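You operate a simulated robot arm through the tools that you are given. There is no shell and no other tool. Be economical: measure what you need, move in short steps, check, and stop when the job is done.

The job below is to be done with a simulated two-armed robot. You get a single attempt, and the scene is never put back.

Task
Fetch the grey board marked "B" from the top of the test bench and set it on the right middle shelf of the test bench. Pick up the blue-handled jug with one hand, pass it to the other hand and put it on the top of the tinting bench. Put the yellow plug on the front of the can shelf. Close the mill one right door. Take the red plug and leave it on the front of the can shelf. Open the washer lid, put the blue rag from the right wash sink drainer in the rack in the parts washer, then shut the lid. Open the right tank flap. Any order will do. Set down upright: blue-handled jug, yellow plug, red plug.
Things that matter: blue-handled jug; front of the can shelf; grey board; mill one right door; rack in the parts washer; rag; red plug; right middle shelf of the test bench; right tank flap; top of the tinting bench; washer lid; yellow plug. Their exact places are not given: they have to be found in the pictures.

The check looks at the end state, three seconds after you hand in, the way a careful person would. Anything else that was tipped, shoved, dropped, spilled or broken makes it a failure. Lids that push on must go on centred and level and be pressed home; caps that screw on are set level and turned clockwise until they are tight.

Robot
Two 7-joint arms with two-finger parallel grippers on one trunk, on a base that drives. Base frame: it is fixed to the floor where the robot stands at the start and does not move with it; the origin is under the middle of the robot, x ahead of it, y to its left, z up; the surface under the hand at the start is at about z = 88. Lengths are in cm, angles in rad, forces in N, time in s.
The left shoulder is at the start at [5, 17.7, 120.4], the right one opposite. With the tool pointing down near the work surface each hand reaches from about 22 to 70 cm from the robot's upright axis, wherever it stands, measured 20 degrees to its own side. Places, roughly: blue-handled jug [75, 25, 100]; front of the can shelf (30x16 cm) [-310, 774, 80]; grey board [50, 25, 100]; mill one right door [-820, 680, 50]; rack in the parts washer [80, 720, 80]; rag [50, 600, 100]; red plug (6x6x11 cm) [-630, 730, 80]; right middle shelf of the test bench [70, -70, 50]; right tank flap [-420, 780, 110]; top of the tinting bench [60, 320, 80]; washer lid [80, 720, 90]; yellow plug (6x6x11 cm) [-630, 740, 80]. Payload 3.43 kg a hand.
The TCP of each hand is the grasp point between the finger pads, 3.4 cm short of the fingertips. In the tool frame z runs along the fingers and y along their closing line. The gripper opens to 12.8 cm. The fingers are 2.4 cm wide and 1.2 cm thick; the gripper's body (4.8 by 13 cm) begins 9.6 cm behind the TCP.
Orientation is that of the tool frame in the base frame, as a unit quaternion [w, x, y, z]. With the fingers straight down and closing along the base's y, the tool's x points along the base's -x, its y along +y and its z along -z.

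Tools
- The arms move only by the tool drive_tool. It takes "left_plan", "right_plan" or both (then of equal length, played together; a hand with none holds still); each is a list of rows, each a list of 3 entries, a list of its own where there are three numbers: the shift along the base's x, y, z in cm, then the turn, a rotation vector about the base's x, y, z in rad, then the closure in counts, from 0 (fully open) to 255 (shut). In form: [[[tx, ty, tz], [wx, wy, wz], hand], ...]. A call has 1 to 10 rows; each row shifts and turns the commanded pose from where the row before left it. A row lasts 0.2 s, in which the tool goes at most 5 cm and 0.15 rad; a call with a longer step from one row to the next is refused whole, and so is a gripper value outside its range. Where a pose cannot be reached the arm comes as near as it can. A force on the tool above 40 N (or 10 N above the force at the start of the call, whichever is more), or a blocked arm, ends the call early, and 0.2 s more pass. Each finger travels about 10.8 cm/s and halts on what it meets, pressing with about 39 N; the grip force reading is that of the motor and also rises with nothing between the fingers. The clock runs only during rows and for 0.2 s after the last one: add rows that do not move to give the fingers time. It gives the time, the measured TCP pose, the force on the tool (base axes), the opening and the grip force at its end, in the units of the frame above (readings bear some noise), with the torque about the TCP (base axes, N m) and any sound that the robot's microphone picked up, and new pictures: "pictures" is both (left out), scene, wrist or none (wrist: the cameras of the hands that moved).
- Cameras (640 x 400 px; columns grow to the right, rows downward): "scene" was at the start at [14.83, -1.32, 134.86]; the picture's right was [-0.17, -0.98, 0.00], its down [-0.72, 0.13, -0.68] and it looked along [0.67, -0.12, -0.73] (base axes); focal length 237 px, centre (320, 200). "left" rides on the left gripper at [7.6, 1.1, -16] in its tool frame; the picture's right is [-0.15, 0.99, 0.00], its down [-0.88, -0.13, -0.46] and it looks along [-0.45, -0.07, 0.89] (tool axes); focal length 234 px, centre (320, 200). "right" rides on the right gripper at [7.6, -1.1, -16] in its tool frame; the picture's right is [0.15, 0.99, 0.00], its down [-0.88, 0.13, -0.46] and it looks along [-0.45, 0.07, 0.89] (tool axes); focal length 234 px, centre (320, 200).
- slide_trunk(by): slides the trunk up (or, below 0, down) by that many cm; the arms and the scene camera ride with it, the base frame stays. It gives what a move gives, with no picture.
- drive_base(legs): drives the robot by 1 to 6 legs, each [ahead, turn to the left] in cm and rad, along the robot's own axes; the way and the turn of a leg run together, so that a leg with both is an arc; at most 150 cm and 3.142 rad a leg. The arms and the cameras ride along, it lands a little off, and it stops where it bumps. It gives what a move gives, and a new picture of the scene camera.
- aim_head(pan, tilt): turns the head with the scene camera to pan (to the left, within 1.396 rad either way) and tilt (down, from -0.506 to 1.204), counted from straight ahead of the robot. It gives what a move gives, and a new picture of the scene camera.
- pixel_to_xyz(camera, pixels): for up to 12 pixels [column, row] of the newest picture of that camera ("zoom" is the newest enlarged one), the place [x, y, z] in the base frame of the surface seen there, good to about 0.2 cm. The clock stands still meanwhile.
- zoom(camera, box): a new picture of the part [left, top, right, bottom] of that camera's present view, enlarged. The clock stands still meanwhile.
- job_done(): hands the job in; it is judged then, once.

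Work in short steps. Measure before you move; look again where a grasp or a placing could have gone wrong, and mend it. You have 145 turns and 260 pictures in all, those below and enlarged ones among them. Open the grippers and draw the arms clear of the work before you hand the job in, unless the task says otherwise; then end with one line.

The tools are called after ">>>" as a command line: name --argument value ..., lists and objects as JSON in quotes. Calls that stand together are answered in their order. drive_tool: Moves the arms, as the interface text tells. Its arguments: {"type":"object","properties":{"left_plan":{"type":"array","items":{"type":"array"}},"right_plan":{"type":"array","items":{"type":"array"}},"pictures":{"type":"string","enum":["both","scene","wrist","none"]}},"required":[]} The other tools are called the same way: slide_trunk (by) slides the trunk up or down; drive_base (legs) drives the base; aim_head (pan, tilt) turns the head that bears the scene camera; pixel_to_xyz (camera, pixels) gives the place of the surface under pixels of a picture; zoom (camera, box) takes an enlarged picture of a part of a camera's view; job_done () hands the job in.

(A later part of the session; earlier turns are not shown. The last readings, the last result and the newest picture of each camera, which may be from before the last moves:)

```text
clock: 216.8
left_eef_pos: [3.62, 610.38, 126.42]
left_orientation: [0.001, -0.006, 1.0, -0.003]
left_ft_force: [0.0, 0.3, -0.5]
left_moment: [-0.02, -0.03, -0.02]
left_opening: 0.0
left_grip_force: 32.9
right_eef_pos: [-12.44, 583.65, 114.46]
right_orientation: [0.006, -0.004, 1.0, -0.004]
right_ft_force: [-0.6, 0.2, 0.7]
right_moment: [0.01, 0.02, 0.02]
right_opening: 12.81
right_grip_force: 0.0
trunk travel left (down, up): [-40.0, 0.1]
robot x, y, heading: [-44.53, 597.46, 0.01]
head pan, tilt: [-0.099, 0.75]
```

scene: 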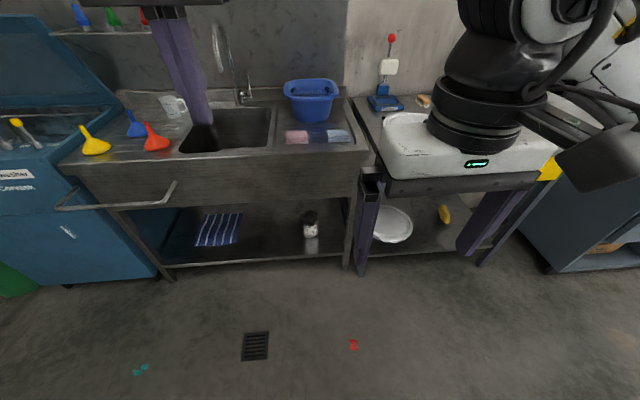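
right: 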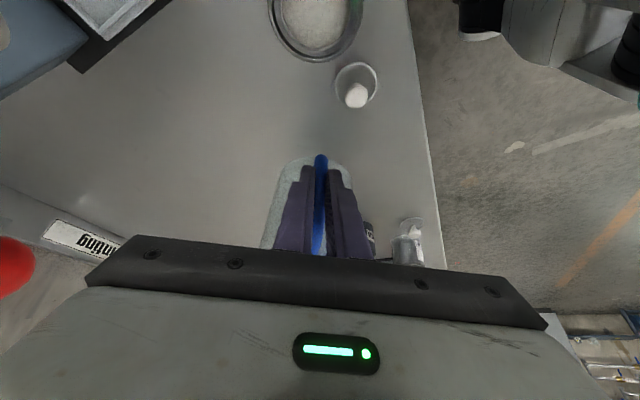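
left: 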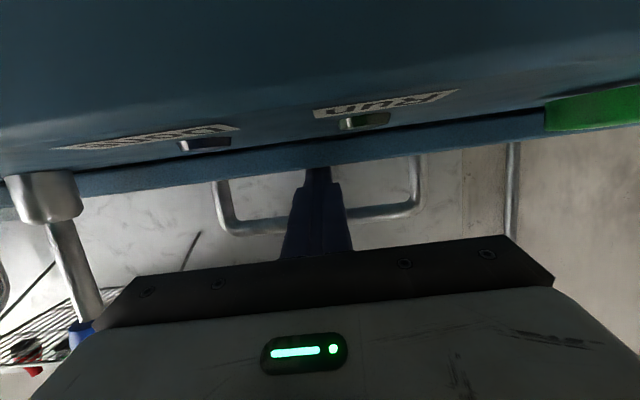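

The rail is only at the left of the sink. I drive 50 cm in and look from the right hand.

>>> drive_base --legs '[[50, -0.008]]'

>>> drive_tool --right_plan '[[[5, 0, 0], [0, 0, 0], 0], [[5, 0, 0], [0, 0, 0], 0], [[5, 0, 0], [0, 0, 0], 0], [[0, 0, -4], [0, 0, 0], 0], [[0, 0, 0], [0, 0, 0], 0]]' --pictures "both"

```text
clock: 219.8
left_eef_pos: [54.15, 610.28, 126.4]
left_orientation: [0.001, -0.002, 1.0, -0.002]
left_ft_force: [-0.2, 0.2, -0.9]
left_moment: [-0.01, 0.04, 0.0]
left_opening: 0.01
left_grip_force: 32.8
right_eef_pos: [37.77, 583.45, 114.43]
right_orientation: [0.005, 0.001, 1.0, -0.003]
right_ft_force: [0.3, 0.5, -0.1]
right_moment: [0.05, -0.01, -0.02]
right_opening: 12.8
right_grip_force: 0.1
trunk travel left (down, up): [-40.0, 0.1]
robot x, y, heading: [6.04, 598.07, 0.0]
head pan, tilt: [-0.099, 0.75]
```

scene: 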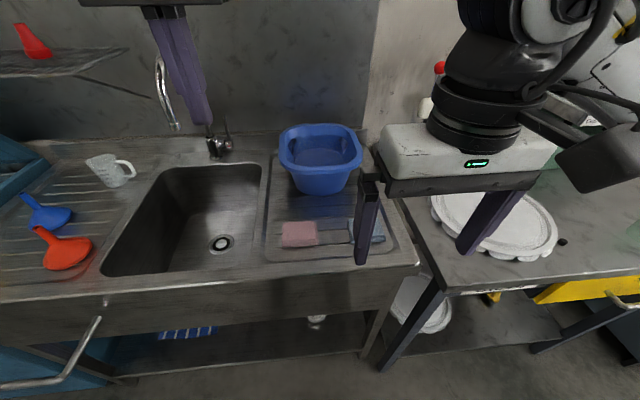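

```text
clock: 221.0
left_eef_pos: [54.09, 610.37, 126.31]
left_orientation: [0.001, -0.002, 1.0, -0.002]
left_ft_force: [-0.4, -0.9, 2.0]
left_moment: [-0.02, -0.01, -0.01]
left_opening: 0.01
left_grip_force: 32.9
right_eef_pos: [52.94, 583.42, 110.45]
right_orientation: [0.006, 0.0, 1.0, -0.003]
right_ft_force: [0.0, -0.4, 0.9]
right_moment: [-0.01, 0.01, -0.02]
right_opening: 12.82
right_grip_force: 0.1
trunk travel left (down, up): [-40.0, 0.1]
robot x, y, heading: [5.71, 598.62, 0.003]
head pan, tilt: [-0.099, 0.75]
```

scene: 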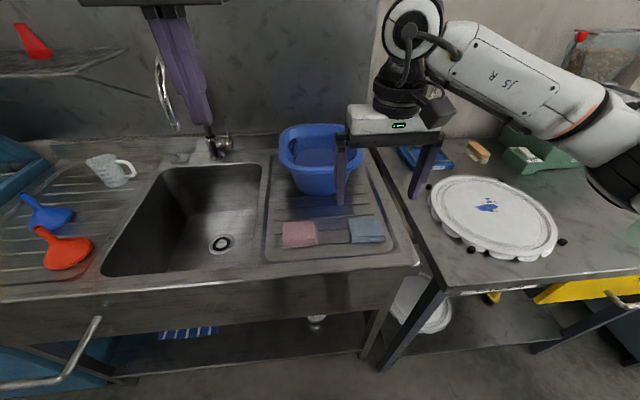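
right: 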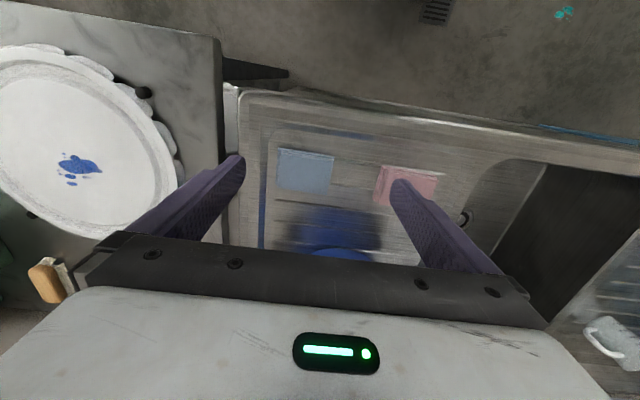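

I measure the blue rag's outline in the right-hand view (corners near (280,148),(334,155),(329,194),(279,188)).

>>> pixel_to_xyz --camera "right" --pixels '[[284, 153], [330, 158], [327, 190], [282, 185], [305, 170], [380, 175], [265, 170], [345, 175], [345, 245]]'

>>> zoom --camera "right" --box '[240, 120, 400, 260]'

```text
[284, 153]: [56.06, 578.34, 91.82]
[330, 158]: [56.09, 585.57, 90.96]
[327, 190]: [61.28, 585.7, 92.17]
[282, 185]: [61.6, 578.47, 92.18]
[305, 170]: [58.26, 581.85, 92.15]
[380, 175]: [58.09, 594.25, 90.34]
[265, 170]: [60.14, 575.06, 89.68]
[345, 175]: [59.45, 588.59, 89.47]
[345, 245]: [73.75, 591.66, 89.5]
```

```text
2.86 times, centred on (320, 190) of right
```

zoom: 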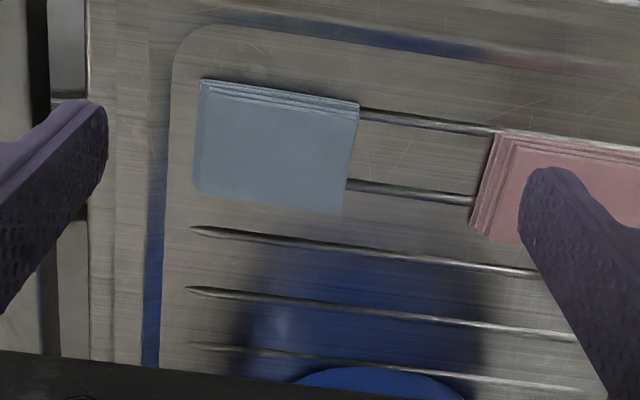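

Rag spans x 56–62, y 578–586, top 92.2. I centre at (59,582), descend to z 93.5 and close.

>>> drive_tool --right_plan '[[[3, -0.7, -3], [0, 0, 0], 0], [[3.1, -0.7, -3], [0, 0, 0], 0], [[0, 0, -4], [0, 0, 0], 0], [[0, 0, -4], [0, 0, 0], 0], [[0, 0, -2.9], [0, 0, 0], 0], [[0, 0, 0], [0, 0, 0], 0], [[0, 0, 0], [0, 0, 0], 255], [[0, 0, 0], [0, 0, 0], 255], [[0, 0, 0], [0, 0, 0], 255], [[0, 0, 0], [0, 0, 0], 255]]' --pictures "wrist"

```text
clock: 223.2
left_eef_pos: [54.11, 610.14, 126.43]
left_orientation: [0.001, -0.002, 1.0, -0.003]
left_ft_force: [0.7, -0.9, -0.2]
left_moment: [0.03, 0.03, 0.01]
left_opening: 0.0
left_grip_force: 33.3
right_eef_pos: [58.78, 582.07, 93.64]
right_orientation: [0.005, 0.002, 1.0, -0.003]
right_ft_force: [0.2, -0.5, 0.8]
right_moment: [-0.03, 0.01, 0.0]
right_opening: 8.88
right_grip_force: 38.7
trunk travel left (down, up): [-40.0, 0.1]
robot x, y, heading: [5.82, 597.76, 0.002]
head pan, tilt: [-0.099, 0.75]
```

right: 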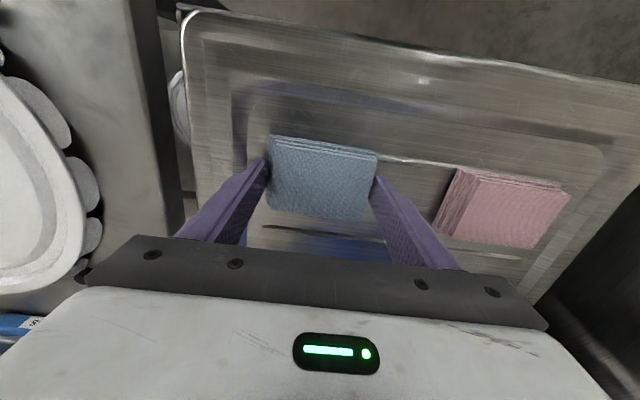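

The rag is gripped (8.9 cm opening). I lift it 15 cm, pull it in a bit, back out and turn toward the washer.

>>> drive_tool --right_plan '[[[0, 0, 4], [0, 0, 0], 255], [[0, 0, 4], [0, 0, 0], 255], [[-2, 0, 4], [0, 0, 0], 255], [[-4, 0, 3], [0, 0, 0], 255], [[-4, 0, 2], [0, 0, 0], 255]]' --pictures "wrist"

>>> drive_base --legs '[[-52, 0], [0, 1.571], [135, 0], [0, -1.571]]'

```text
clock: 224.4
left_eef_pos: [54.04, 610.17, 126.41]
left_orientation: [0.002, -0.002, 1.0, -0.003]
left_ft_force: [-0.1, -1.0, -0.4]
left_moment: [0.01, -0.01, 0.04]
left_opening: 0.0
left_grip_force: 32.7
right_eef_pos: [48.91, 582.14, 110.61]
right_orientation: [0.006, 0.001, 1.0, -0.004]
right_ft_force: [0.3, 0.7, -1.3]
right_moment: [0.02, 0.01, 0.0]
right_opening: 8.88
right_grip_force: 39.1
trunk travel left (down, up): [-40.0, 0.1]
robot x, y, heading: [5.87, 597.86, 0.002]
head pan, tilt: [-0.099, 0.75]
```

right: 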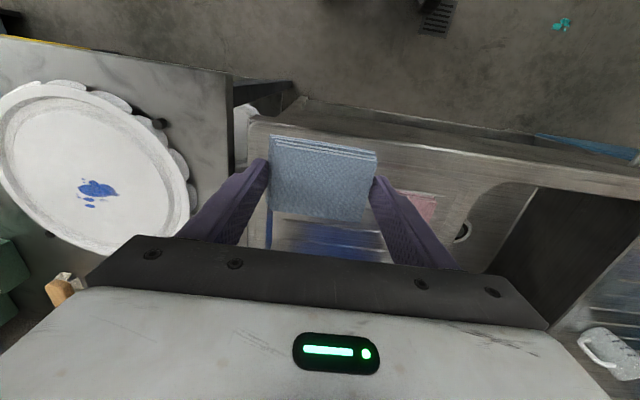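

```text
clock: 241.5
left_eef_pos: [0.85, 746.7, 126.4]
left_orientation: [0.0, -0.002, 1.0, -0.002]
left_ft_force: [0.3, -0.3, 0.4]
left_moment: [0.05, 0.02, 0.01]
left_opening: 0.0
left_grip_force: 33.1
right_eef_pos: [-4.3, 718.63, 110.57]
right_orientation: [0.005, 0.001, 1.0, -0.002]
right_ft_force: [-0.1, -0.1, -0.2]
right_moment: [-0.01, 0.0, 0.0]
right_opening: 8.86
right_grip_force: 39.2
trunk travel left (down, up): [-40.0, 0.1]
robot x, y, heading: [-47.45, 734.6, 0.001]
head pan, tilt: [-0.099, 0.75]
```

scene: 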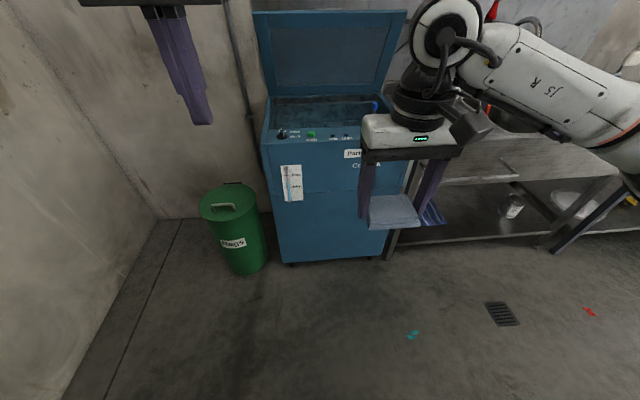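

The right TCP is lined up at y≈718.6. I check the green bin's position before driving in.

>>> pixel_to_xyz --camera "scene" --pixels '[[235, 240], [255, 265], [265, 230], [215, 230], [375, 105], [330, 12], [290, 190]]'

```text
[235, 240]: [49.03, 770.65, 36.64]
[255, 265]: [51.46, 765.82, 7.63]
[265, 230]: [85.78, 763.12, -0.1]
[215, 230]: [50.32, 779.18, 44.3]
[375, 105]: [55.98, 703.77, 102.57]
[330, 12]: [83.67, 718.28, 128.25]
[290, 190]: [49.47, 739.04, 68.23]
```

The bin is clear. I drive in 64 cm, then lower the trunk 12 cm for reach.

>>> drive_base --legs '[[64, 0]]'

>>> drive_tool --right_plan '[[[4.5, 0, 0], [0, 0, 0], 255], [[4.5, 0, 0], [0, 0, 0], 255], [[4.5, 0, 0], [0, 0, 0], 255], [[4.5, 0, 0], [0, 0, 0], 255], [[0, 0, 0], [0, 0, 0], 255]]' --pictures "both"

```text
clock: 245.1
left_eef_pos: [64.94, 746.76, 126.44]
left_orientation: [0.001, -0.002, 1.0, -0.002]
left_ft_force: [-0.5, -0.1, -0.1]
left_moment: [-0.03, 0.03, 0.04]
left_opening: 0.0
left_grip_force: 32.5
right_eef_pos: [59.82, 718.68, 110.5]
right_orientation: [0.006, 0.001, 1.0, -0.004]
right_ft_force: [0.5, 0.9, -1.0]
right_moment: [0.0, 0.04, 0.0]
right_opening: 8.86
right_grip_force: 38.6
trunk travel left (down, up): [-40.0, 0.1]
robot x, y, heading: [16.94, 734.58, 0.0]
head pan, tilt: [-0.099, 0.75]
```

scene: 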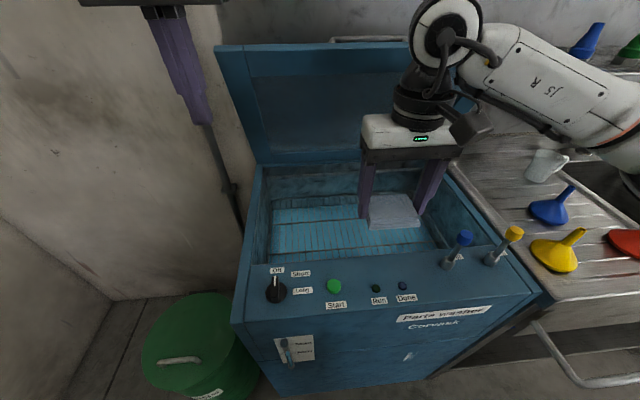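

```text
clock: 246.3
left_eef_pos: [65.01, 746.7, 126.44]
left_orientation: [0.001, -0.001, 1.0, -0.002]
left_ft_force: [1.0, 0.8, -0.5]
left_moment: [0.04, -0.04, 0.06]
left_opening: 0.0
left_grip_force: 33.0
right_eef_pos: [77.87, 718.52, 110.66]
right_orientation: [0.006, 0.0, 1.0, -0.003]
right_ft_force: [0.7, 0.3, -0.7]
right_moment: [-0.01, -0.02, 0.02]
right_opening: 8.85
right_grip_force: 39.0
trunk travel left (down, up): [-40.0, 0.1]
robot x, y, heading: [16.47, 734.52, -0.004]
head pan, tilt: [-0.099, 0.75]
```

scene: 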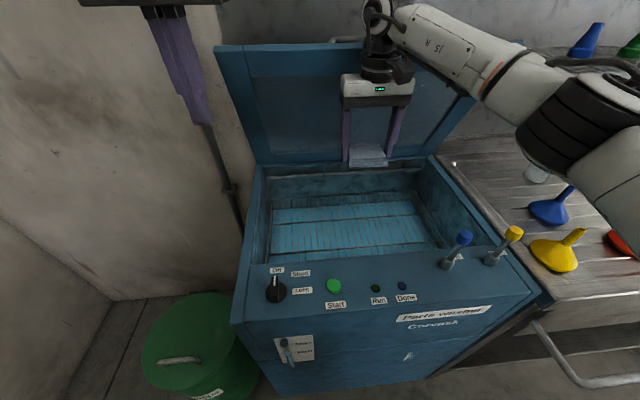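
right: 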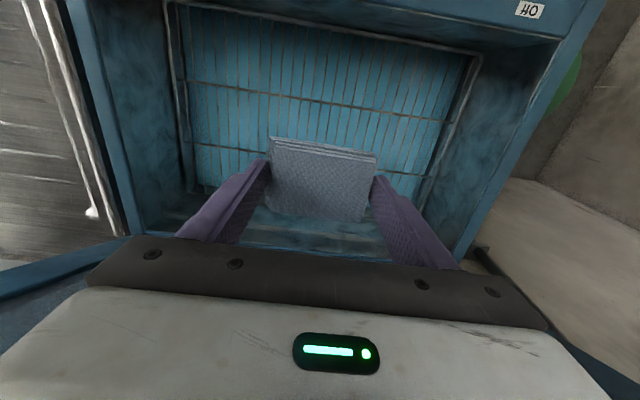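

The rag is over the rack, but the wrist is near the lid edge. I pull back 2.5 cm, lower by trunk and arm, then go forward again down in the tub.

>>> drive_tool --right_plan '[[[-2.5, 0, 0], [0, 0, 0], 255], [[0, 0, -4], [0, 0, 0], 255], [[0, 0, -4], [0, 0, 0], 255]]' --pictures "none"

>>> slide_trunk --by -12

>>> drive_tool --right_plan '[[[2, 0, -3], [0, 0, 0], 255], [[2, 0, -2], [0, 0, 0], 255], [[0, 0, 0], [0, 0, 0], 255]]' --pictures "both"

```text
clock: 247.1
left_eef_pos: [65.05, 746.65, 126.46]
left_orientation: [0.001, -0.003, 1.0, -0.003]
left_ft_force: [0.8, 0.0, 0.5]
left_moment: [0.01, 0.0, 0.02]
left_opening: 0.0
left_grip_force: 32.6
right_eef_pos: [75.34, 718.55, 102.52]
right_orientation: [0.006, 0.0, 1.0, -0.004]
right_ft_force: [-0.4, -0.6, 0.7]
right_moment: [0.03, -0.01, -0.03]
right_opening: 8.87
right_grip_force: 38.8
trunk travel left (down, up): [-40.0, 0.1]
robot x, y, heading: [16.68, 734.77, -0.004]
head pan, tilt: [-0.099, 0.75]
```

```text
clock: 248.6
left_eef_pos: [64.89, 746.78, 114.42]
left_orientation: [0.001, -0.001, 1.0, -0.002]
left_ft_force: [-0.3, 0.9, -0.9]
left_moment: [0.02, 0.0, -0.02]
left_opening: 0.03
left_grip_force: 33.3
right_eef_pos: [75.17, 718.56, 90.59]
right_orientation: [0.005, 0.002, 1.0, -0.004]
right_ft_force: [0.0, -0.3, -0.8]
right_moment: [-0.04, -0.02, 0.0]
right_opening: 8.9
right_grip_force: 38.7
trunk travel left (down, up): [-28.0, 12.1]
robot x, y, heading: [16.75, 734.72, -0.002]
head pan, tilt: [-0.099, 0.75]
```

```text
clock: 249.4
left_eef_pos: [64.98, 746.7, 114.39]
left_orientation: [0.001, -0.003, 1.0, -0.003]
left_ft_force: [0.5, 0.1, 0.4]
left_moment: [-0.02, -0.01, 0.0]
left_opening: 0.0
left_grip_force: 33.0
right_eef_pos: [79.23, 718.46, 85.61]
right_orientation: [0.005, 0.001, 1.0, -0.003]
right_ft_force: [0.5, -0.4, -0.4]
right_moment: [0.0, 0.03, 0.0]
right_opening: 8.88
right_grip_force: 39.4
trunk travel left (down, up): [-28.0, 12.1]
robot x, y, heading: [17.09, 734.5, -0.004]
head pan, tilt: [-0.099, 0.75]
```

scene: 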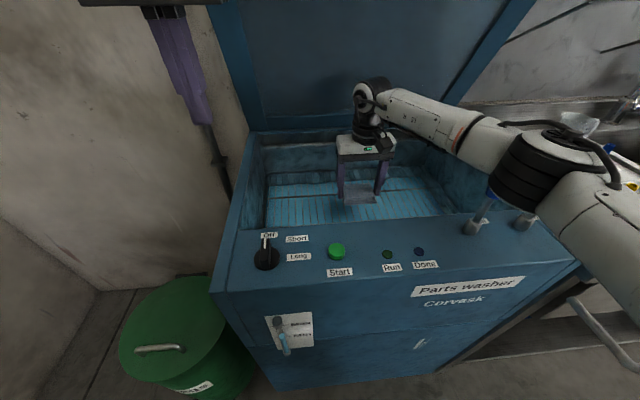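
right: 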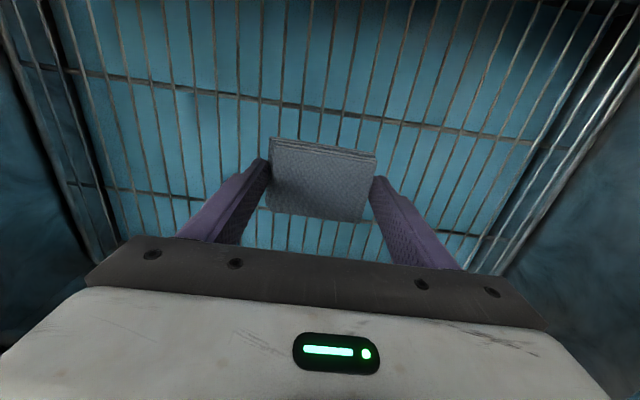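

The rag is inside the rack's area. The forearm passes near the Fill lever at (480,215), so I check distances before lowering.

>>> pixel_to_xyz --camera "scene" --pixels '[[483, 212], [490, 198], [505, 205], [520, 215], [474, 225], [525, 200], [465, 140], [430, 180]]'

>>> zoom --camera "scene" --box '[420, 130, 620, 270]'

>>> pixel_to_xyz --camera "right" --pixels '[[320, 98], [300, 120], [420, 130], [345, 60], [235, 92], [145, 90]]'

```text
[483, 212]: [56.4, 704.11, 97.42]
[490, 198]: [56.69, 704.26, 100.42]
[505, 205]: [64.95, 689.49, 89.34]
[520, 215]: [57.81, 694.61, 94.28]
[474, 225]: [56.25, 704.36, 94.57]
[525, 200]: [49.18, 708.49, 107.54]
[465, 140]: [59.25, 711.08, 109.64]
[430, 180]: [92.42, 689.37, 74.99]
```

```text
2.86 times, centred on (520, 200) of scene
```

zoom: 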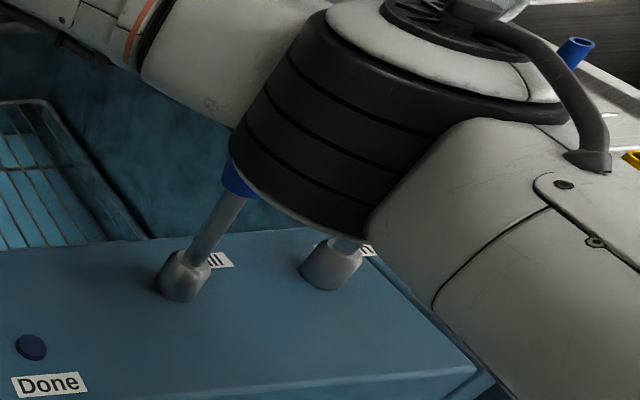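

```text
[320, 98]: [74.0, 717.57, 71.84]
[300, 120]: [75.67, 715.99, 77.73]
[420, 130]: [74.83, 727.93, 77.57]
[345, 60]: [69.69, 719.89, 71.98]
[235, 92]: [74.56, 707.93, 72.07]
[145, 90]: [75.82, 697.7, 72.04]
```

The elbow hangs close over the levers. The rack's wires are at z≈77.7, so only ~4 cm remain; I raise the trunk 8 cm (elbow up) and then reach down with the arm only.

>>> drive_tool --right_plan '[[[-2.5, 0, 0], [0, 0, 0], 255]]' --pictures "none"

>>> slide_trunk --by 8

>>> drive_tool --right_plan '[[[0.5, 0, -3], [0, 0, 0], 255], [[0.5, 0, -3], [0, 0, 0], 255], [[1.5, 0, -3], [0, 0, 0], 255], [[0.5, 0, -1.5], [0, 0, 0], 255], [[0, 0, 0], [0, 0, 0], 255]]' --pictures "both"

>>> zoom --camera "scene" --box '[420, 130, 620, 270]'

```text
clock: 249.8
left_eef_pos: [64.96, 746.61, 114.52]
left_orientation: [0.001, -0.002, 1.0, -0.003]
left_ft_force: [-0.3, 0.6, -1.2]
left_moment: [0.02, 0.02, -0.01]
left_opening: 0.0
left_grip_force: 32.3
right_eef_pos: [76.94, 718.57, 85.53]
right_orientation: [0.006, 0.002, 1.0, -0.004]
right_ft_force: [-0.1, 0.5, 0.1]
right_moment: [-0.01, 0.0, 0.01]
right_opening: 8.88
right_grip_force: 39.3
trunk travel left (down, up): [-28.0, 12.1]
robot x, y, heading: [16.64, 734.67, -0.002]
head pan, tilt: [-0.099, 0.75]
```

```text
clock: 251.0
left_eef_pos: [65.08, 746.76, 122.43]
left_orientation: [0.001, -0.002, 1.0, -0.003]
left_ft_force: [-0.3, 1.0, -0.8]
left_moment: [-0.02, 0.01, -0.01]
left_opening: 0.02
left_grip_force: 33.5
right_eef_pos: [76.81, 718.53, 93.54]
right_orientation: [0.005, 0.001, 1.0, -0.004]
right_ft_force: [-0.1, -0.4, -0.4]
right_moment: [0.03, 0.0, -0.01]
right_opening: 8.87
right_grip_force: 38.9
trunk travel left (down, up): [-36.0, 4.1]
robot x, y, heading: [16.66, 734.76, 0.003]
head pan, tilt: [-0.099, 0.75]
```

```text
clock: 252.2
left_eef_pos: [65.04, 746.73, 122.47]
left_orientation: [0.0, -0.001, 1.0, -0.003]
left_ft_force: [0.3, -1.2, 0.0]
left_moment: [0.03, 0.0, -0.01]
left_opening: 0.0
left_grip_force: 32.7
right_eef_pos: [79.82, 718.63, 83.04]
right_orientation: [0.006, 0.002, 1.0, -0.003]
right_ft_force: [0.8, 0.7, -0.9]
right_moment: [-0.01, 0.02, 0.02]
right_opening: 8.86
right_grip_force: 38.5
trunk travel left (down, up): [-36.0, 4.1]
robot x, y, heading: [16.62, 734.39, -0.001]
head pan, tilt: [-0.099, 0.75]
```

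scene: 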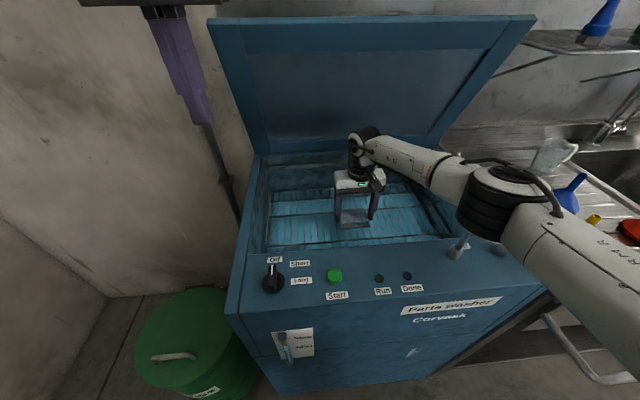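
right: 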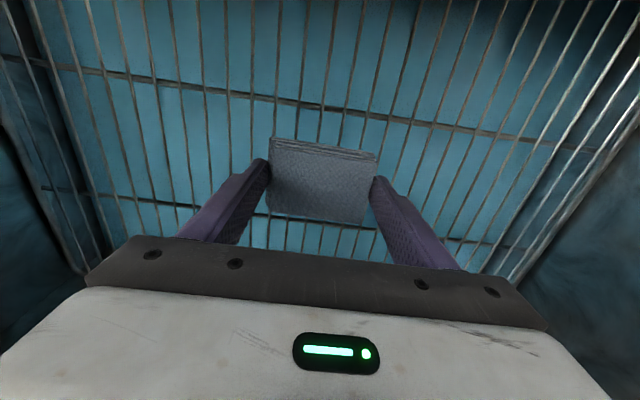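

```text
2.86 times, centred on (520, 200) of scene
```

zoom: 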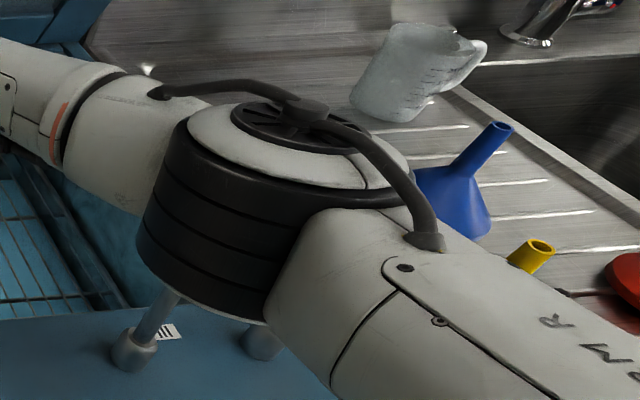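

The elbow is higher now. I lower the last bit onto the wires, watching force.

>>> drive_tool --right_plan '[[[0, 0, -0.7], [0, 0, 0], 255], [[0, 0, -0.6], [0, 0, 0], 255], [[0, 0, 0], [0, 0, 0], 255]]' --pictures "wrist"

>>> pixel_to_xyz --camera "right" --pixels '[[330, 109], [250, 130], [230, 95], [420, 122], [150, 200], [300, 232], [305, 150], [370, 160]]'

```text
clock: 253.0
left_eef_pos: [65.02, 746.73, 122.51]
left_orientation: [0.0, -0.002, 1.0, -0.002]
left_ft_force: [0.1, 0.3, -0.5]
left_moment: [0.02, -0.03, -0.04]
left_opening: 0.0
left_grip_force: 32.1
right_eef_pos: [79.85, 718.61, 81.71]
right_orientation: [0.006, 0.001, 1.0, -0.004]
right_ft_force: [0.0, 0.6, 0.2]
right_moment: [-0.05, 0.02, 0.02]
right_opening: 8.86
right_grip_force: 38.8
trunk travel left (down, up): [-36.0, 4.1]
robot x, y, heading: [17.45, 734.68, -0.0]
head pan, tilt: [-0.099, 0.75]
```

right: 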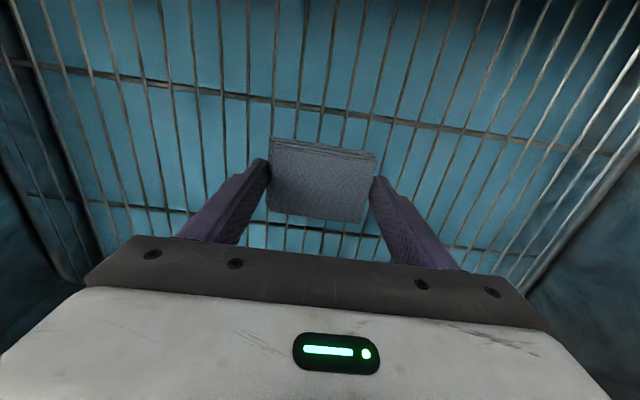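

```text
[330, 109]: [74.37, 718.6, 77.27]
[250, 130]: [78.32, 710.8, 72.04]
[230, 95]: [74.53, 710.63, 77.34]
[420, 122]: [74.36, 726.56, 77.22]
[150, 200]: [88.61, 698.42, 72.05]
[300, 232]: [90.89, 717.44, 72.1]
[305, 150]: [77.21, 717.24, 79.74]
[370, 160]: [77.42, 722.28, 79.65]
```

The wires are at z≈77.3 and the rag's bottom just above. I lower 0.2, open, and withdraw up and back.

>>> drive_tool --right_plan '[[[0, 0, -0.2], [0, 0, 0], 255], [[0, 0, 0], [0, 0, 0], 160], [[0, 0, 0], [0, 0, 0], 40], [[0, 0, 0], [0, 0, 0], 0], [[0, 0, 0], [0, 0, 0], 0], [[-0.5, 0, 3], [0, 0, 0], 0], [[-1, 0, 4], [0, 0, 0], 0], [[-1, 0, 4], [0, 0, 0], 0]]' --pictures "wrist"

```text
clock: 254.8
left_eef_pos: [64.94, 746.67, 122.44]
left_orientation: [0.002, -0.002, 1.0, -0.002]
left_ft_force: [-0.3, -0.2, -0.1]
left_moment: [-0.01, -0.01, -0.01]
left_opening: 0.0
left_grip_force: 32.8
right_eef_pos: [77.31, 718.61, 92.61]
right_orientation: [0.006, 0.001, 1.0, -0.003]
right_ft_force: [0.0, -0.8, 0.0]
right_moment: [-0.01, -0.02, 0.01]
right_opening: 12.82
right_grip_force: 0.1
trunk travel left (down, up): [-36.0, 4.1]
robot x, y, heading: [16.72, 734.69, 0.002]
head pan, tilt: [-0.099, 0.75]
```

right: 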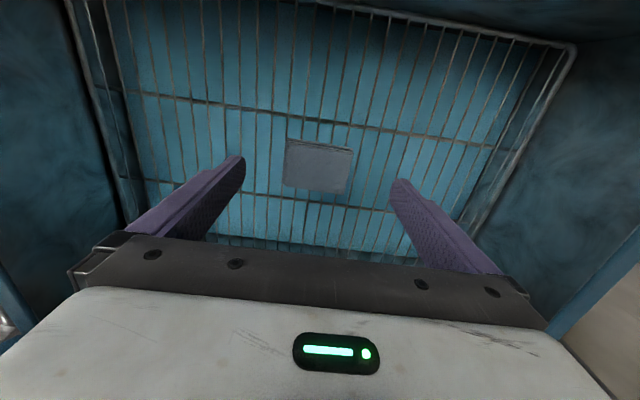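

The rag lies in the rack. I withdraw the right hand, and prepare the left (shut fingers, tilted 0.6) to go behind the lid at y≈738 and pull it down.

>>> drive_tool --right_plan '[[[-2, 0, 4], [0, 0, 0], 0], [[-3, 0, 4], [0, 0, 0], 0], [[-3, 0, 4], [0, 0, 0], 0], [[-3, 0, 4], [0, 0, 0], 0], [[-4.5, 0, 2], [0, 0, 0], 0], [[-4.5, 0, 0], [0, 0, 0], 0], [[-4.5, 0, 0], [0, 0, 0], 0], [[-3, 0, 0], [0, 0, 0], 0]]' --left_plan '[[[0, -2, 0], [0, -0.15, 0], 255], [[0, -2, 0], [0, -0.15, 0], 255], [[0, -2, 0], [0, -0.15, 0], 255], [[0, -2, 0], [0, -0.15, 0], 255], [[0, -0.7, 0], [0, 0, 0], 255], [[0, 0, 0], [0, 0, 0], 255], [[0, 0, 0], [0, 0, 0], 255], [[0, 0, 0], [0, 0, 0], 255]]' --pictures "none"

>>> slide_trunk --by 4

>>> drive_tool --left_plan '[[[2, 0, 4], [0, 0, 0], 255], [[3, 0, 4], [0, 0, 0], 255], [[3, 0, 2], [0, 0, 0], 255], [[2, 0, 0.5], [0, 0, 0], 255], [[0, 0, 0], [0, 0, 0], 255]]' --pictures "scene"

```text
clock: 256.6
left_eef_pos: [64.99, 738.06, 122.41]
left_orientation: [0.297, -0.001, 0.955, -0.003]
left_ft_force: [-0.1, 0.8, 0.2]
left_moment: [0.01, 0.0, -0.01]
left_opening: 0.0
left_grip_force: 33.1
right_eef_pos: [49.82, 718.5, 110.67]
right_orientation: [0.005, 0.002, 1.0, -0.003]
right_ft_force: [-0.4, -0.7, 0.5]
right_moment: [0.01, -0.04, 0.01]
right_opening: 12.78
right_grip_force: 0.1
trunk travel left (down, up): [-36.0, 4.1]
robot x, y, heading: [16.76, 734.73, 0.0]
head pan, tilt: [-0.099, 0.75]
```

```text
clock: 257.4
left_eef_pos: [65.11, 738.11, 126.42]
left_orientation: [0.296, 0.0, 0.955, -0.003]
left_ft_force: [-0.1, -0.2, -0.1]
left_moment: [-0.03, -0.01, -0.01]
left_opening: 0.0
left_grip_force: 32.7
right_eef_pos: [49.86, 718.57, 114.61]
right_orientation: [0.006, 0.001, 1.0, -0.005]
right_ft_force: [0.3, 0.1, -0.6]
right_moment: [0.01, -0.02, 0.01]
right_opening: 12.78
right_grip_force: 0.1
trunk travel left (down, up): [-40.0, 0.1]
robot x, y, heading: [16.91, 734.69, -0.004]
head pan, tilt: [-0.099, 0.75]
```

```text
clock: 258.6
left_eef_pos: [74.92, 738.0, 136.79]
left_orientation: [0.297, 0.0, 0.955, -0.002]
left_ft_force: [-0.1, -0.4, -0.2]
left_moment: [0.01, -0.04, -0.03]
left_opening: 0.02
left_grip_force: 33.3
right_eef_pos: [49.83, 718.61, 114.59]
right_orientation: [0.005, 0.001, 1.0, -0.003]
right_ft_force: [0.0, -0.3, 0.1]
right_moment: [-0.01, -0.01, 0.0]
right_opening: 12.79
right_grip_force: 0.0
trunk travel left (down, up): [-40.0, 0.1]
robot x, y, heading: [16.71, 734.5, 0.0]
head pan, tilt: [-0.099, 0.75]
```

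scene: 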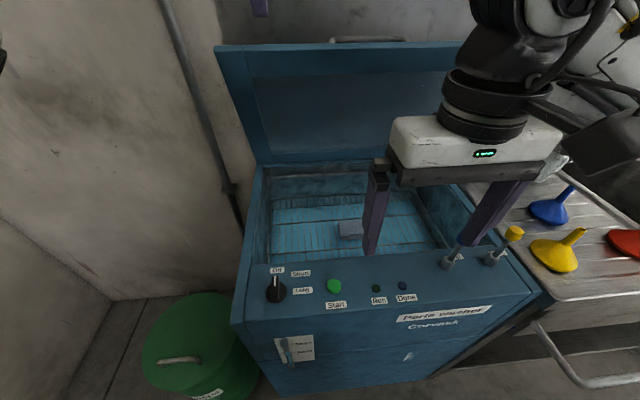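

Rag visible in the rack at (350,230). The left hand goes over the lid edge, then down behind it.

>>> drive_tool --left_plan '[[[4, 0, 1], [0, 0, 0], 255], [[4, 0, 0], [0, 0, 0], 255], [[2, 0, -2.5], [0, 0, 0], 255], [[2, 0, -3], [0, 0, 0], 255], [[1.5, 0, -3], [0, 0, 0], 255], [[0, 0, 0], [0, 0, 0], 255]]' --pictures "none"

>>> aim_head --pan 0.0 --tilt 0.5

```text
clock: 260.0
left_eef_pos: [86.63, 738.34, 128.95]
left_orientation: [0.3, 0.0, 0.954, -0.003]
left_ft_force: [-5.5, -1.1, 16.8]
left_moment: [0.12, 0.27, 0.04]
left_opening: 0.0
left_grip_force: 33.4
left hand out of reach, approached as far as the arm can: row 2, 4
right_eef_pos: [49.62, 718.63, 114.83]
right_orientation: [0.007, 0.001, 1.0, -0.003]
right_ft_force: [0.1, 0.6, 0.4]
right_moment: [-0.01, 0.02, 0.0]
right_opening: 12.8
right_grip_force: 0.0
trunk travel left (down, up): [-40.0, 0.1]
robot x, y, heading: [17.05, 734.51, 0.0]
head pan, tilt: [-0.099, 0.75]
```

```text
clock: 260.8
left_eef_pos: [86.51, 738.29, 128.9]
left_orientation: [0.299, -0.001, 0.954, -0.003]
left_ft_force: [-8.2, -1.2, 21.0]
left_moment: [0.23, 0.32, 0.11]
left_opening: 0.0
left_grip_force: 33.1
right_eef_pos: [49.59, 718.59, 114.72]
right_orientation: [0.007, 0.001, 1.0, -0.003]
right_ft_force: [0.0, -0.3, 0.2]
right_moment: [-0.04, 0.01, 0.0]
right_opening: 12.81
right_grip_force: 0.0
trunk travel left (down, up): [-40.0, 0.1]
robot x, y, heading: [16.17, 734.35, -0.001]
head pan, tilt: [0.0, 0.499]
```

scene: 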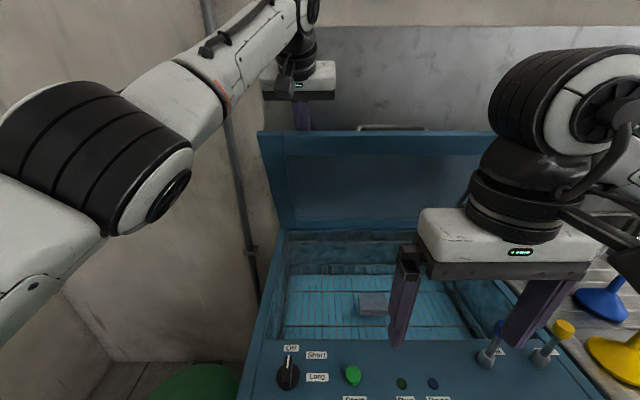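

The finger is pressing on something (21 N). I measure the lid edge again and look closely.

>>> pixel_to_xyz --camera "scene" --pixels '[[350, 135], [290, 134], [400, 134], [350, 131], [300, 122], [392, 128]]'

>>> zoom --camera "scene" --box '[240, 50, 440, 170]'

```text
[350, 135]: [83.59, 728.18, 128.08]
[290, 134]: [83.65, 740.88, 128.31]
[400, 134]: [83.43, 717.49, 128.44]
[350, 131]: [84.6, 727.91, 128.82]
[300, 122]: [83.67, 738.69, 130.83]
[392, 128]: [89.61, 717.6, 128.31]
```

```text
3.20 times, centred on (340, 110) of scene
```

zoom: 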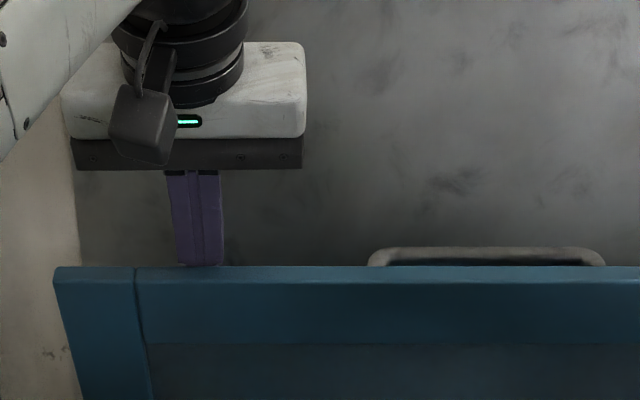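

The finger's step seems to catch the lid's outer corner. I lift 1.5 cm, drive 4 cm closer so the finger clears the corner, then go down.

>>> drive_tool --left_plan '[[[0, 0, 1.5], [0, 0, 0], 255], [[0, 0, 0.5], [0, 0, 0], 255]]' --pictures "none"

>>> drive_base --legs '[[4, 0]]'

>>> drive_tool --left_plan '[[[0, 0, -2], [0, 0, 0], 255], [[0, 0, -2], [0, 0, 0], 255], [[0, 0, -1.5], [0, 0, 0], 255], [[0, 0, 0], [0, 0, 0], 255]]' --pictures "scene"

```text
clock: 261.4
left_eef_pos: [86.65, 738.82, 129.22]
left_orientation: [0.294, -0.002, 0.956, -0.002]
left_ft_force: [-0.3, 0.1, 0.6]
left_moment: [-0.03, 0.0, 0.02]
left_opening: 0.01
left_grip_force: 32.7
left hand out of reach, approached as far as the arm can: row 1
right_eef_pos: [49.96, 718.65, 114.59]
right_orientation: [0.006, 0.001, 1.0, -0.003]
right_ft_force: [0.6, 0.7, -0.6]
right_moment: [0.01, 0.03, -0.01]
right_opening: 12.81
right_grip_force: 0.1
trunk travel left (down, up): [-40.0, 0.1]
robot x, y, heading: [16.62, 734.31, 0.001]
head pan, tilt: [0.0, 0.499]
```

```text
clock: 262.3
left_eef_pos: [90.75, 738.61, 129.21]
left_orientation: [0.296, 0.0, 0.955, -0.002]
left_ft_force: [0.7, 0.2, -1.2]
left_moment: [-0.02, 0.03, -0.02]
left_opening: 0.01
left_grip_force: 32.7
right_eef_pos: [53.96, 718.59, 114.55]
right_orientation: [0.005, 0.002, 1.0, -0.004]
right_ft_force: [1.0, 0.2, 0.2]
right_moment: [-0.02, 0.07, 0.0]
right_opening: 12.79
right_grip_force: 0.0
trunk travel left (down, up): [-40.0, 0.1]
robot x, y, heading: [20.7, 734.31, 0.001]
head pan, tilt: [0.0, 0.499]
```

scene: 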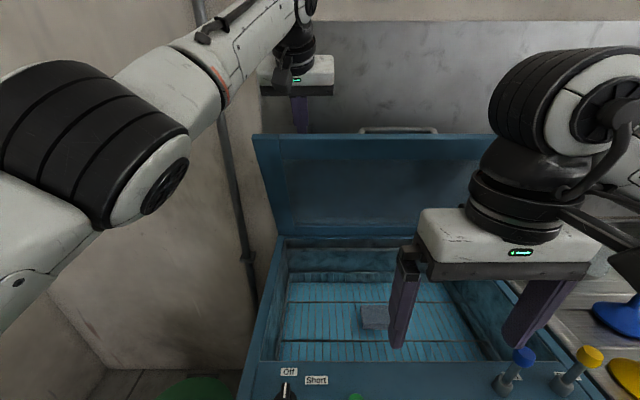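

```text
clock: 263.3
left_eef_pos: [90.54, 738.58, 123.97]
left_orientation: [0.297, -0.002, 0.955, -0.002]
left_ft_force: [-0.4, 0.9, 0.0]
left_moment: [-0.03, 0.02, 0.01]
left_opening: 0.0
left_grip_force: 33.1
right_eef_pos: [53.76, 718.58, 114.51]
right_orientation: [0.005, 0.002, 1.0, -0.003]
right_ft_force: [-0.7, -0.3, 0.2]
right_moment: [0.0, 0.03, -0.01]
right_opening: 12.82
right_grip_force: 0.1
trunk travel left (down, up): [-40.0, 0.1]
robot x, y, heading: [20.48, 734.44, 0.003]
head pan, tilt: [0.0, 0.499]
```

scene: 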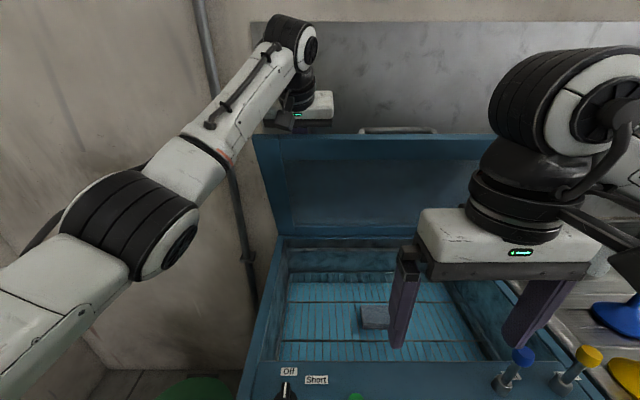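

The finger is now behind the lid, free. I pull it toward me along the closing arc, first to ~30°.

>>> drive_tool --left_plan '[[[-4, 0, 1.5], [0, 0, 0], 255], [[-2.5, 0, -0.6], [0, 0, 0], 255], [[-2.6, 0, -1.7], [0, 0, 0], 255], [[-2.4, 0, -1.9], [0, 0, 0], 255], [[-2.5, 0, -2.2], [0, 0, 0], 255], [[-2.1, 0, -2.3], [0, 0, 0], 255], [[-2.1, 0, -2.6], [0, 0, 0], 255], [[0, 0, 0], [0, 0, 0], 255]]' --pictures "scene"

```text
clock: 265.1
left_eef_pos: [72.26, 738.66, 114.17]
left_orientation: [0.295, 0.0, 0.955, -0.003]
left_ft_force: [0.8, 1.2, -0.1]
left_moment: [-0.01, 0.05, -0.02]
left_opening: 0.02
left_grip_force: 33.1
right_eef_pos: [53.84, 718.63, 114.59]
right_orientation: [0.005, 0.0, 1.0, -0.003]
right_ft_force: [0.4, 0.1, -0.4]
right_moment: [-0.03, 0.01, 0.01]
right_opening: 12.77
right_grip_force: 0.0
trunk travel left (down, up): [-40.0, 0.1]
robot x, y, heading: [20.56, 734.61, -0.0]
head pan, tilt: [0.0, 0.499]
```

scene: 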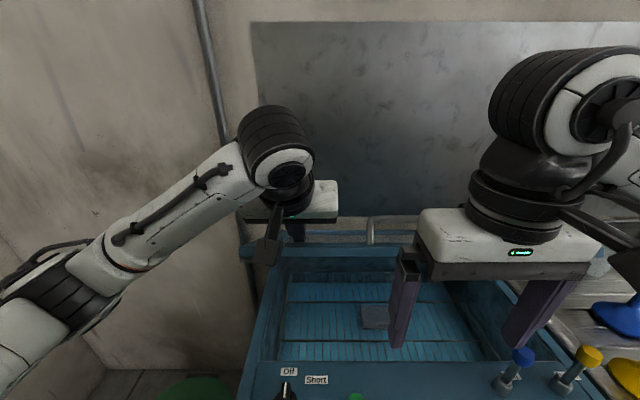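

The lid follows. I go on down to nearly closed.

>>> drive_tool --left_plan '[[[-1.6, 0, -2.7], [0, 0, 0], 255], [[-1.7, 0, -2.9], [0, 0, 0], 255], [[-1.0, 0, -3.1], [0, 0, 0], 255], [[-1.1, 0, -3.1], [0, 0, 0], 255], [[-0.6, 0, -3.1], [0, 0, 0], 255], [[-0.6, 0, -2.2], [0, 0, 0], 255], [[0, 0, 0], [0, 0, 0], 255]]' --pictures "scene"

```text
clock: 266.7
left_eef_pos: [65.85, 738.5, 97.39]
left_orientation: [0.302, -0.001, 0.953, -0.005]
left_ft_force: [5.4, 3.0, 26.5]
left_moment: [0.09, -0.43, -0.18]
left_opening: 0.01
left_grip_force: 33.1
right_eef_pos: [53.69, 718.6, 114.66]
right_orientation: [0.006, 0.001, 1.0, -0.003]
right_ft_force: [-0.3, 0.3, 0.4]
right_moment: [0.03, -0.02, 0.03]
right_opening: 12.81
right_grip_force: 0.1
trunk travel left (down, up): [-40.0, 0.1]
robot x, y, heading: [20.92, 734.9, -0.006]
head pan, tilt: [0.0, 0.499]
```

scene: 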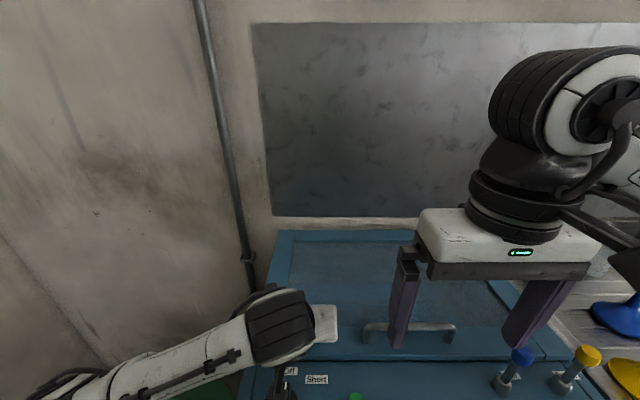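

The hand presses 26 N on the lid, so it should be shut. I measure lid edge height and then raise the hand.

>>> pixel_to_xyz --camera "scene" --pixels '[[370, 345], [400, 347], [350, 344], [470, 345], [380, 300], [290, 240], [400, 240]]'

>>> drive_tool --left_plan '[[[0, 0, 2], [0, 0, 0], 255], [[-1, 0, 4], [0, 0, 0], 255], [[-2, 0, 4], [0, 0, 0], 255], [[-2, 0, 4], [0, 0, 0], 255], [[-2, 0, 4], [0, 0, 0], 255]]' --pictures "none"

>>> aim_head --pan -0.05 --tilt 0.85

```text
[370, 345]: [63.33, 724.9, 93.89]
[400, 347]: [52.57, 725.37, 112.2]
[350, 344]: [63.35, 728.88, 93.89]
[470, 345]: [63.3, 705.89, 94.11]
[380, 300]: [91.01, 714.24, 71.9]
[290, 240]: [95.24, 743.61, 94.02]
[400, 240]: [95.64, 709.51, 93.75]
```

```text
clock: 267.9
left_eef_pos: [58.66, 738.55, 115.06]
left_orientation: [0.297, -0.001, 0.955, -0.002]
left_ft_force: [0.5, -0.2, -0.1]
left_moment: [-0.01, -0.02, 0.02]
left_opening: 0.0
left_grip_force: 32.7
right_eef_pos: [53.97, 718.58, 114.57]
right_orientation: [0.006, 0.0, 1.0, -0.004]
right_ft_force: [0.1, 0.0, 0.4]
right_moment: [0.02, 0.0, 0.04]
right_opening: 12.82
right_grip_force: 0.1
trunk travel left (down, up): [-40.0, 0.1]
robot x, y, heading: [20.34, 734.56, -0.002]
head pan, tilt: [0.0, 0.499]
```

```text
clock: 268.7
left_eef_pos: [58.88, 738.53, 114.97]
left_orientation: [0.297, -0.001, 0.955, -0.003]
left_ft_force: [-0.3, -0.6, 0.0]
left_moment: [-0.01, 0.0, 0.01]
left_opening: 0.0
left_grip_force: 33.1
right_eef_pos: [53.82, 718.59, 114.55]
right_orientation: [0.005, 0.001, 1.0, -0.004]
right_ft_force: [-0.1, -0.7, 0.7]
right_moment: [-0.03, 0.02, 0.0]
right_opening: 12.82
right_grip_force: 0.0
trunk travel left (down, up): [-40.0, 0.1]
robot x, y, heading: [20.69, 734.57, -0.0]
head pan, tilt: [-0.051, 0.85]
```

scene: 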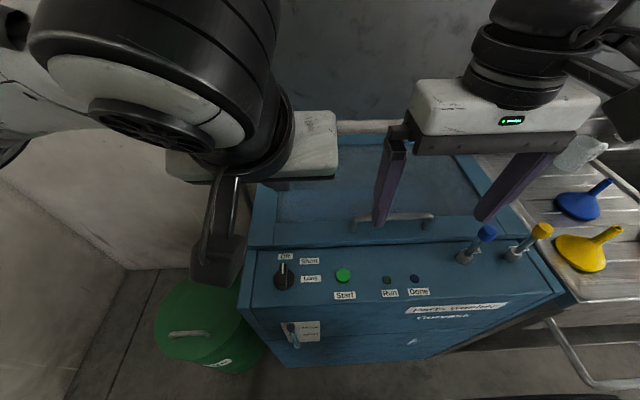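

The lid is flat (z≈94 front and back), levers upright. I back out, straighten the left hand, and turn toward the −x side to find the other stations.

>>> drive_base --legs '[[-80, 0], [0, 1.571]]'

>>> aim_head --pan 0.5 --tilt 0.25

```text
clock: 276.8
left_eef_pos: [-62.95, 772.4, 114.85]
left_orientation: [-0.211, 0.68, -0.67, -0.209]
left_ft_force: [-0.7, 0.4, -0.5]
left_moment: [0.01, -0.01, -0.01]
left_opening: 0.0
left_grip_force: 32.7
right_eef_pos: [-43.19, 767.68, 114.64]
right_orientation: [-0.007, 0.711, -0.704, -0.001]
right_ft_force: [0.1, -0.5, -0.6]
right_moment: [0.01, 0.05, 0.02]
right_opening: 12.81
right_grip_force: 0.0
trunk travel left (down, up): [-40.0, 0.1]
robot x, y, heading: [-58.6, 734.31, 1.579]
head pan, tilt: [-0.051, 0.85]
```

scene: 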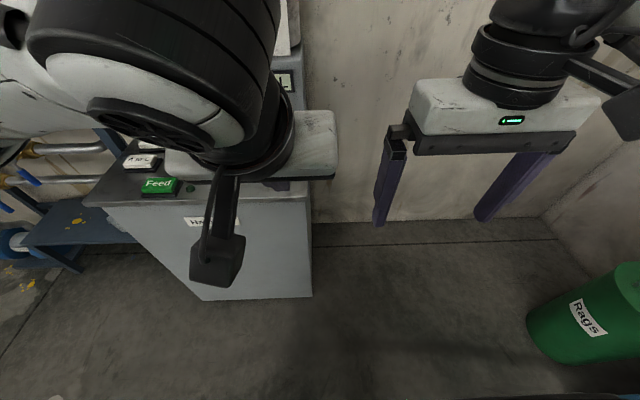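

```text
clock: 277.8
left_eef_pos: [-63.15, 772.37, 115.03]
left_orientation: [-0.21, 0.68, -0.671, -0.208]
left_ft_force: [-0.3, 0.0, -0.6]
left_moment: [-0.01, 0.04, 0.04]
left_opening: 0.0
left_grip_force: 33.3
right_eef_pos: [-43.17, 767.67, 114.62]
right_orientation: [-0.007, 0.711, -0.703, -0.001]
right_ft_force: [-0.6, -0.6, 0.3]
right_moment: [-0.04, 0.01, -0.02]
right_opening: 12.8
right_grip_force: 0.1
trunk travel left (down, up): [-40.0, 0.1]
robot x, y, heading: [-58.71, 734.43, 1.586]
head pan, tilt: [0.499, 0.25]
```

scene: 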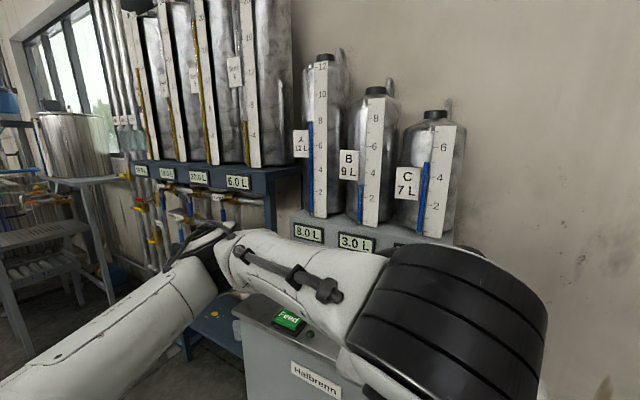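

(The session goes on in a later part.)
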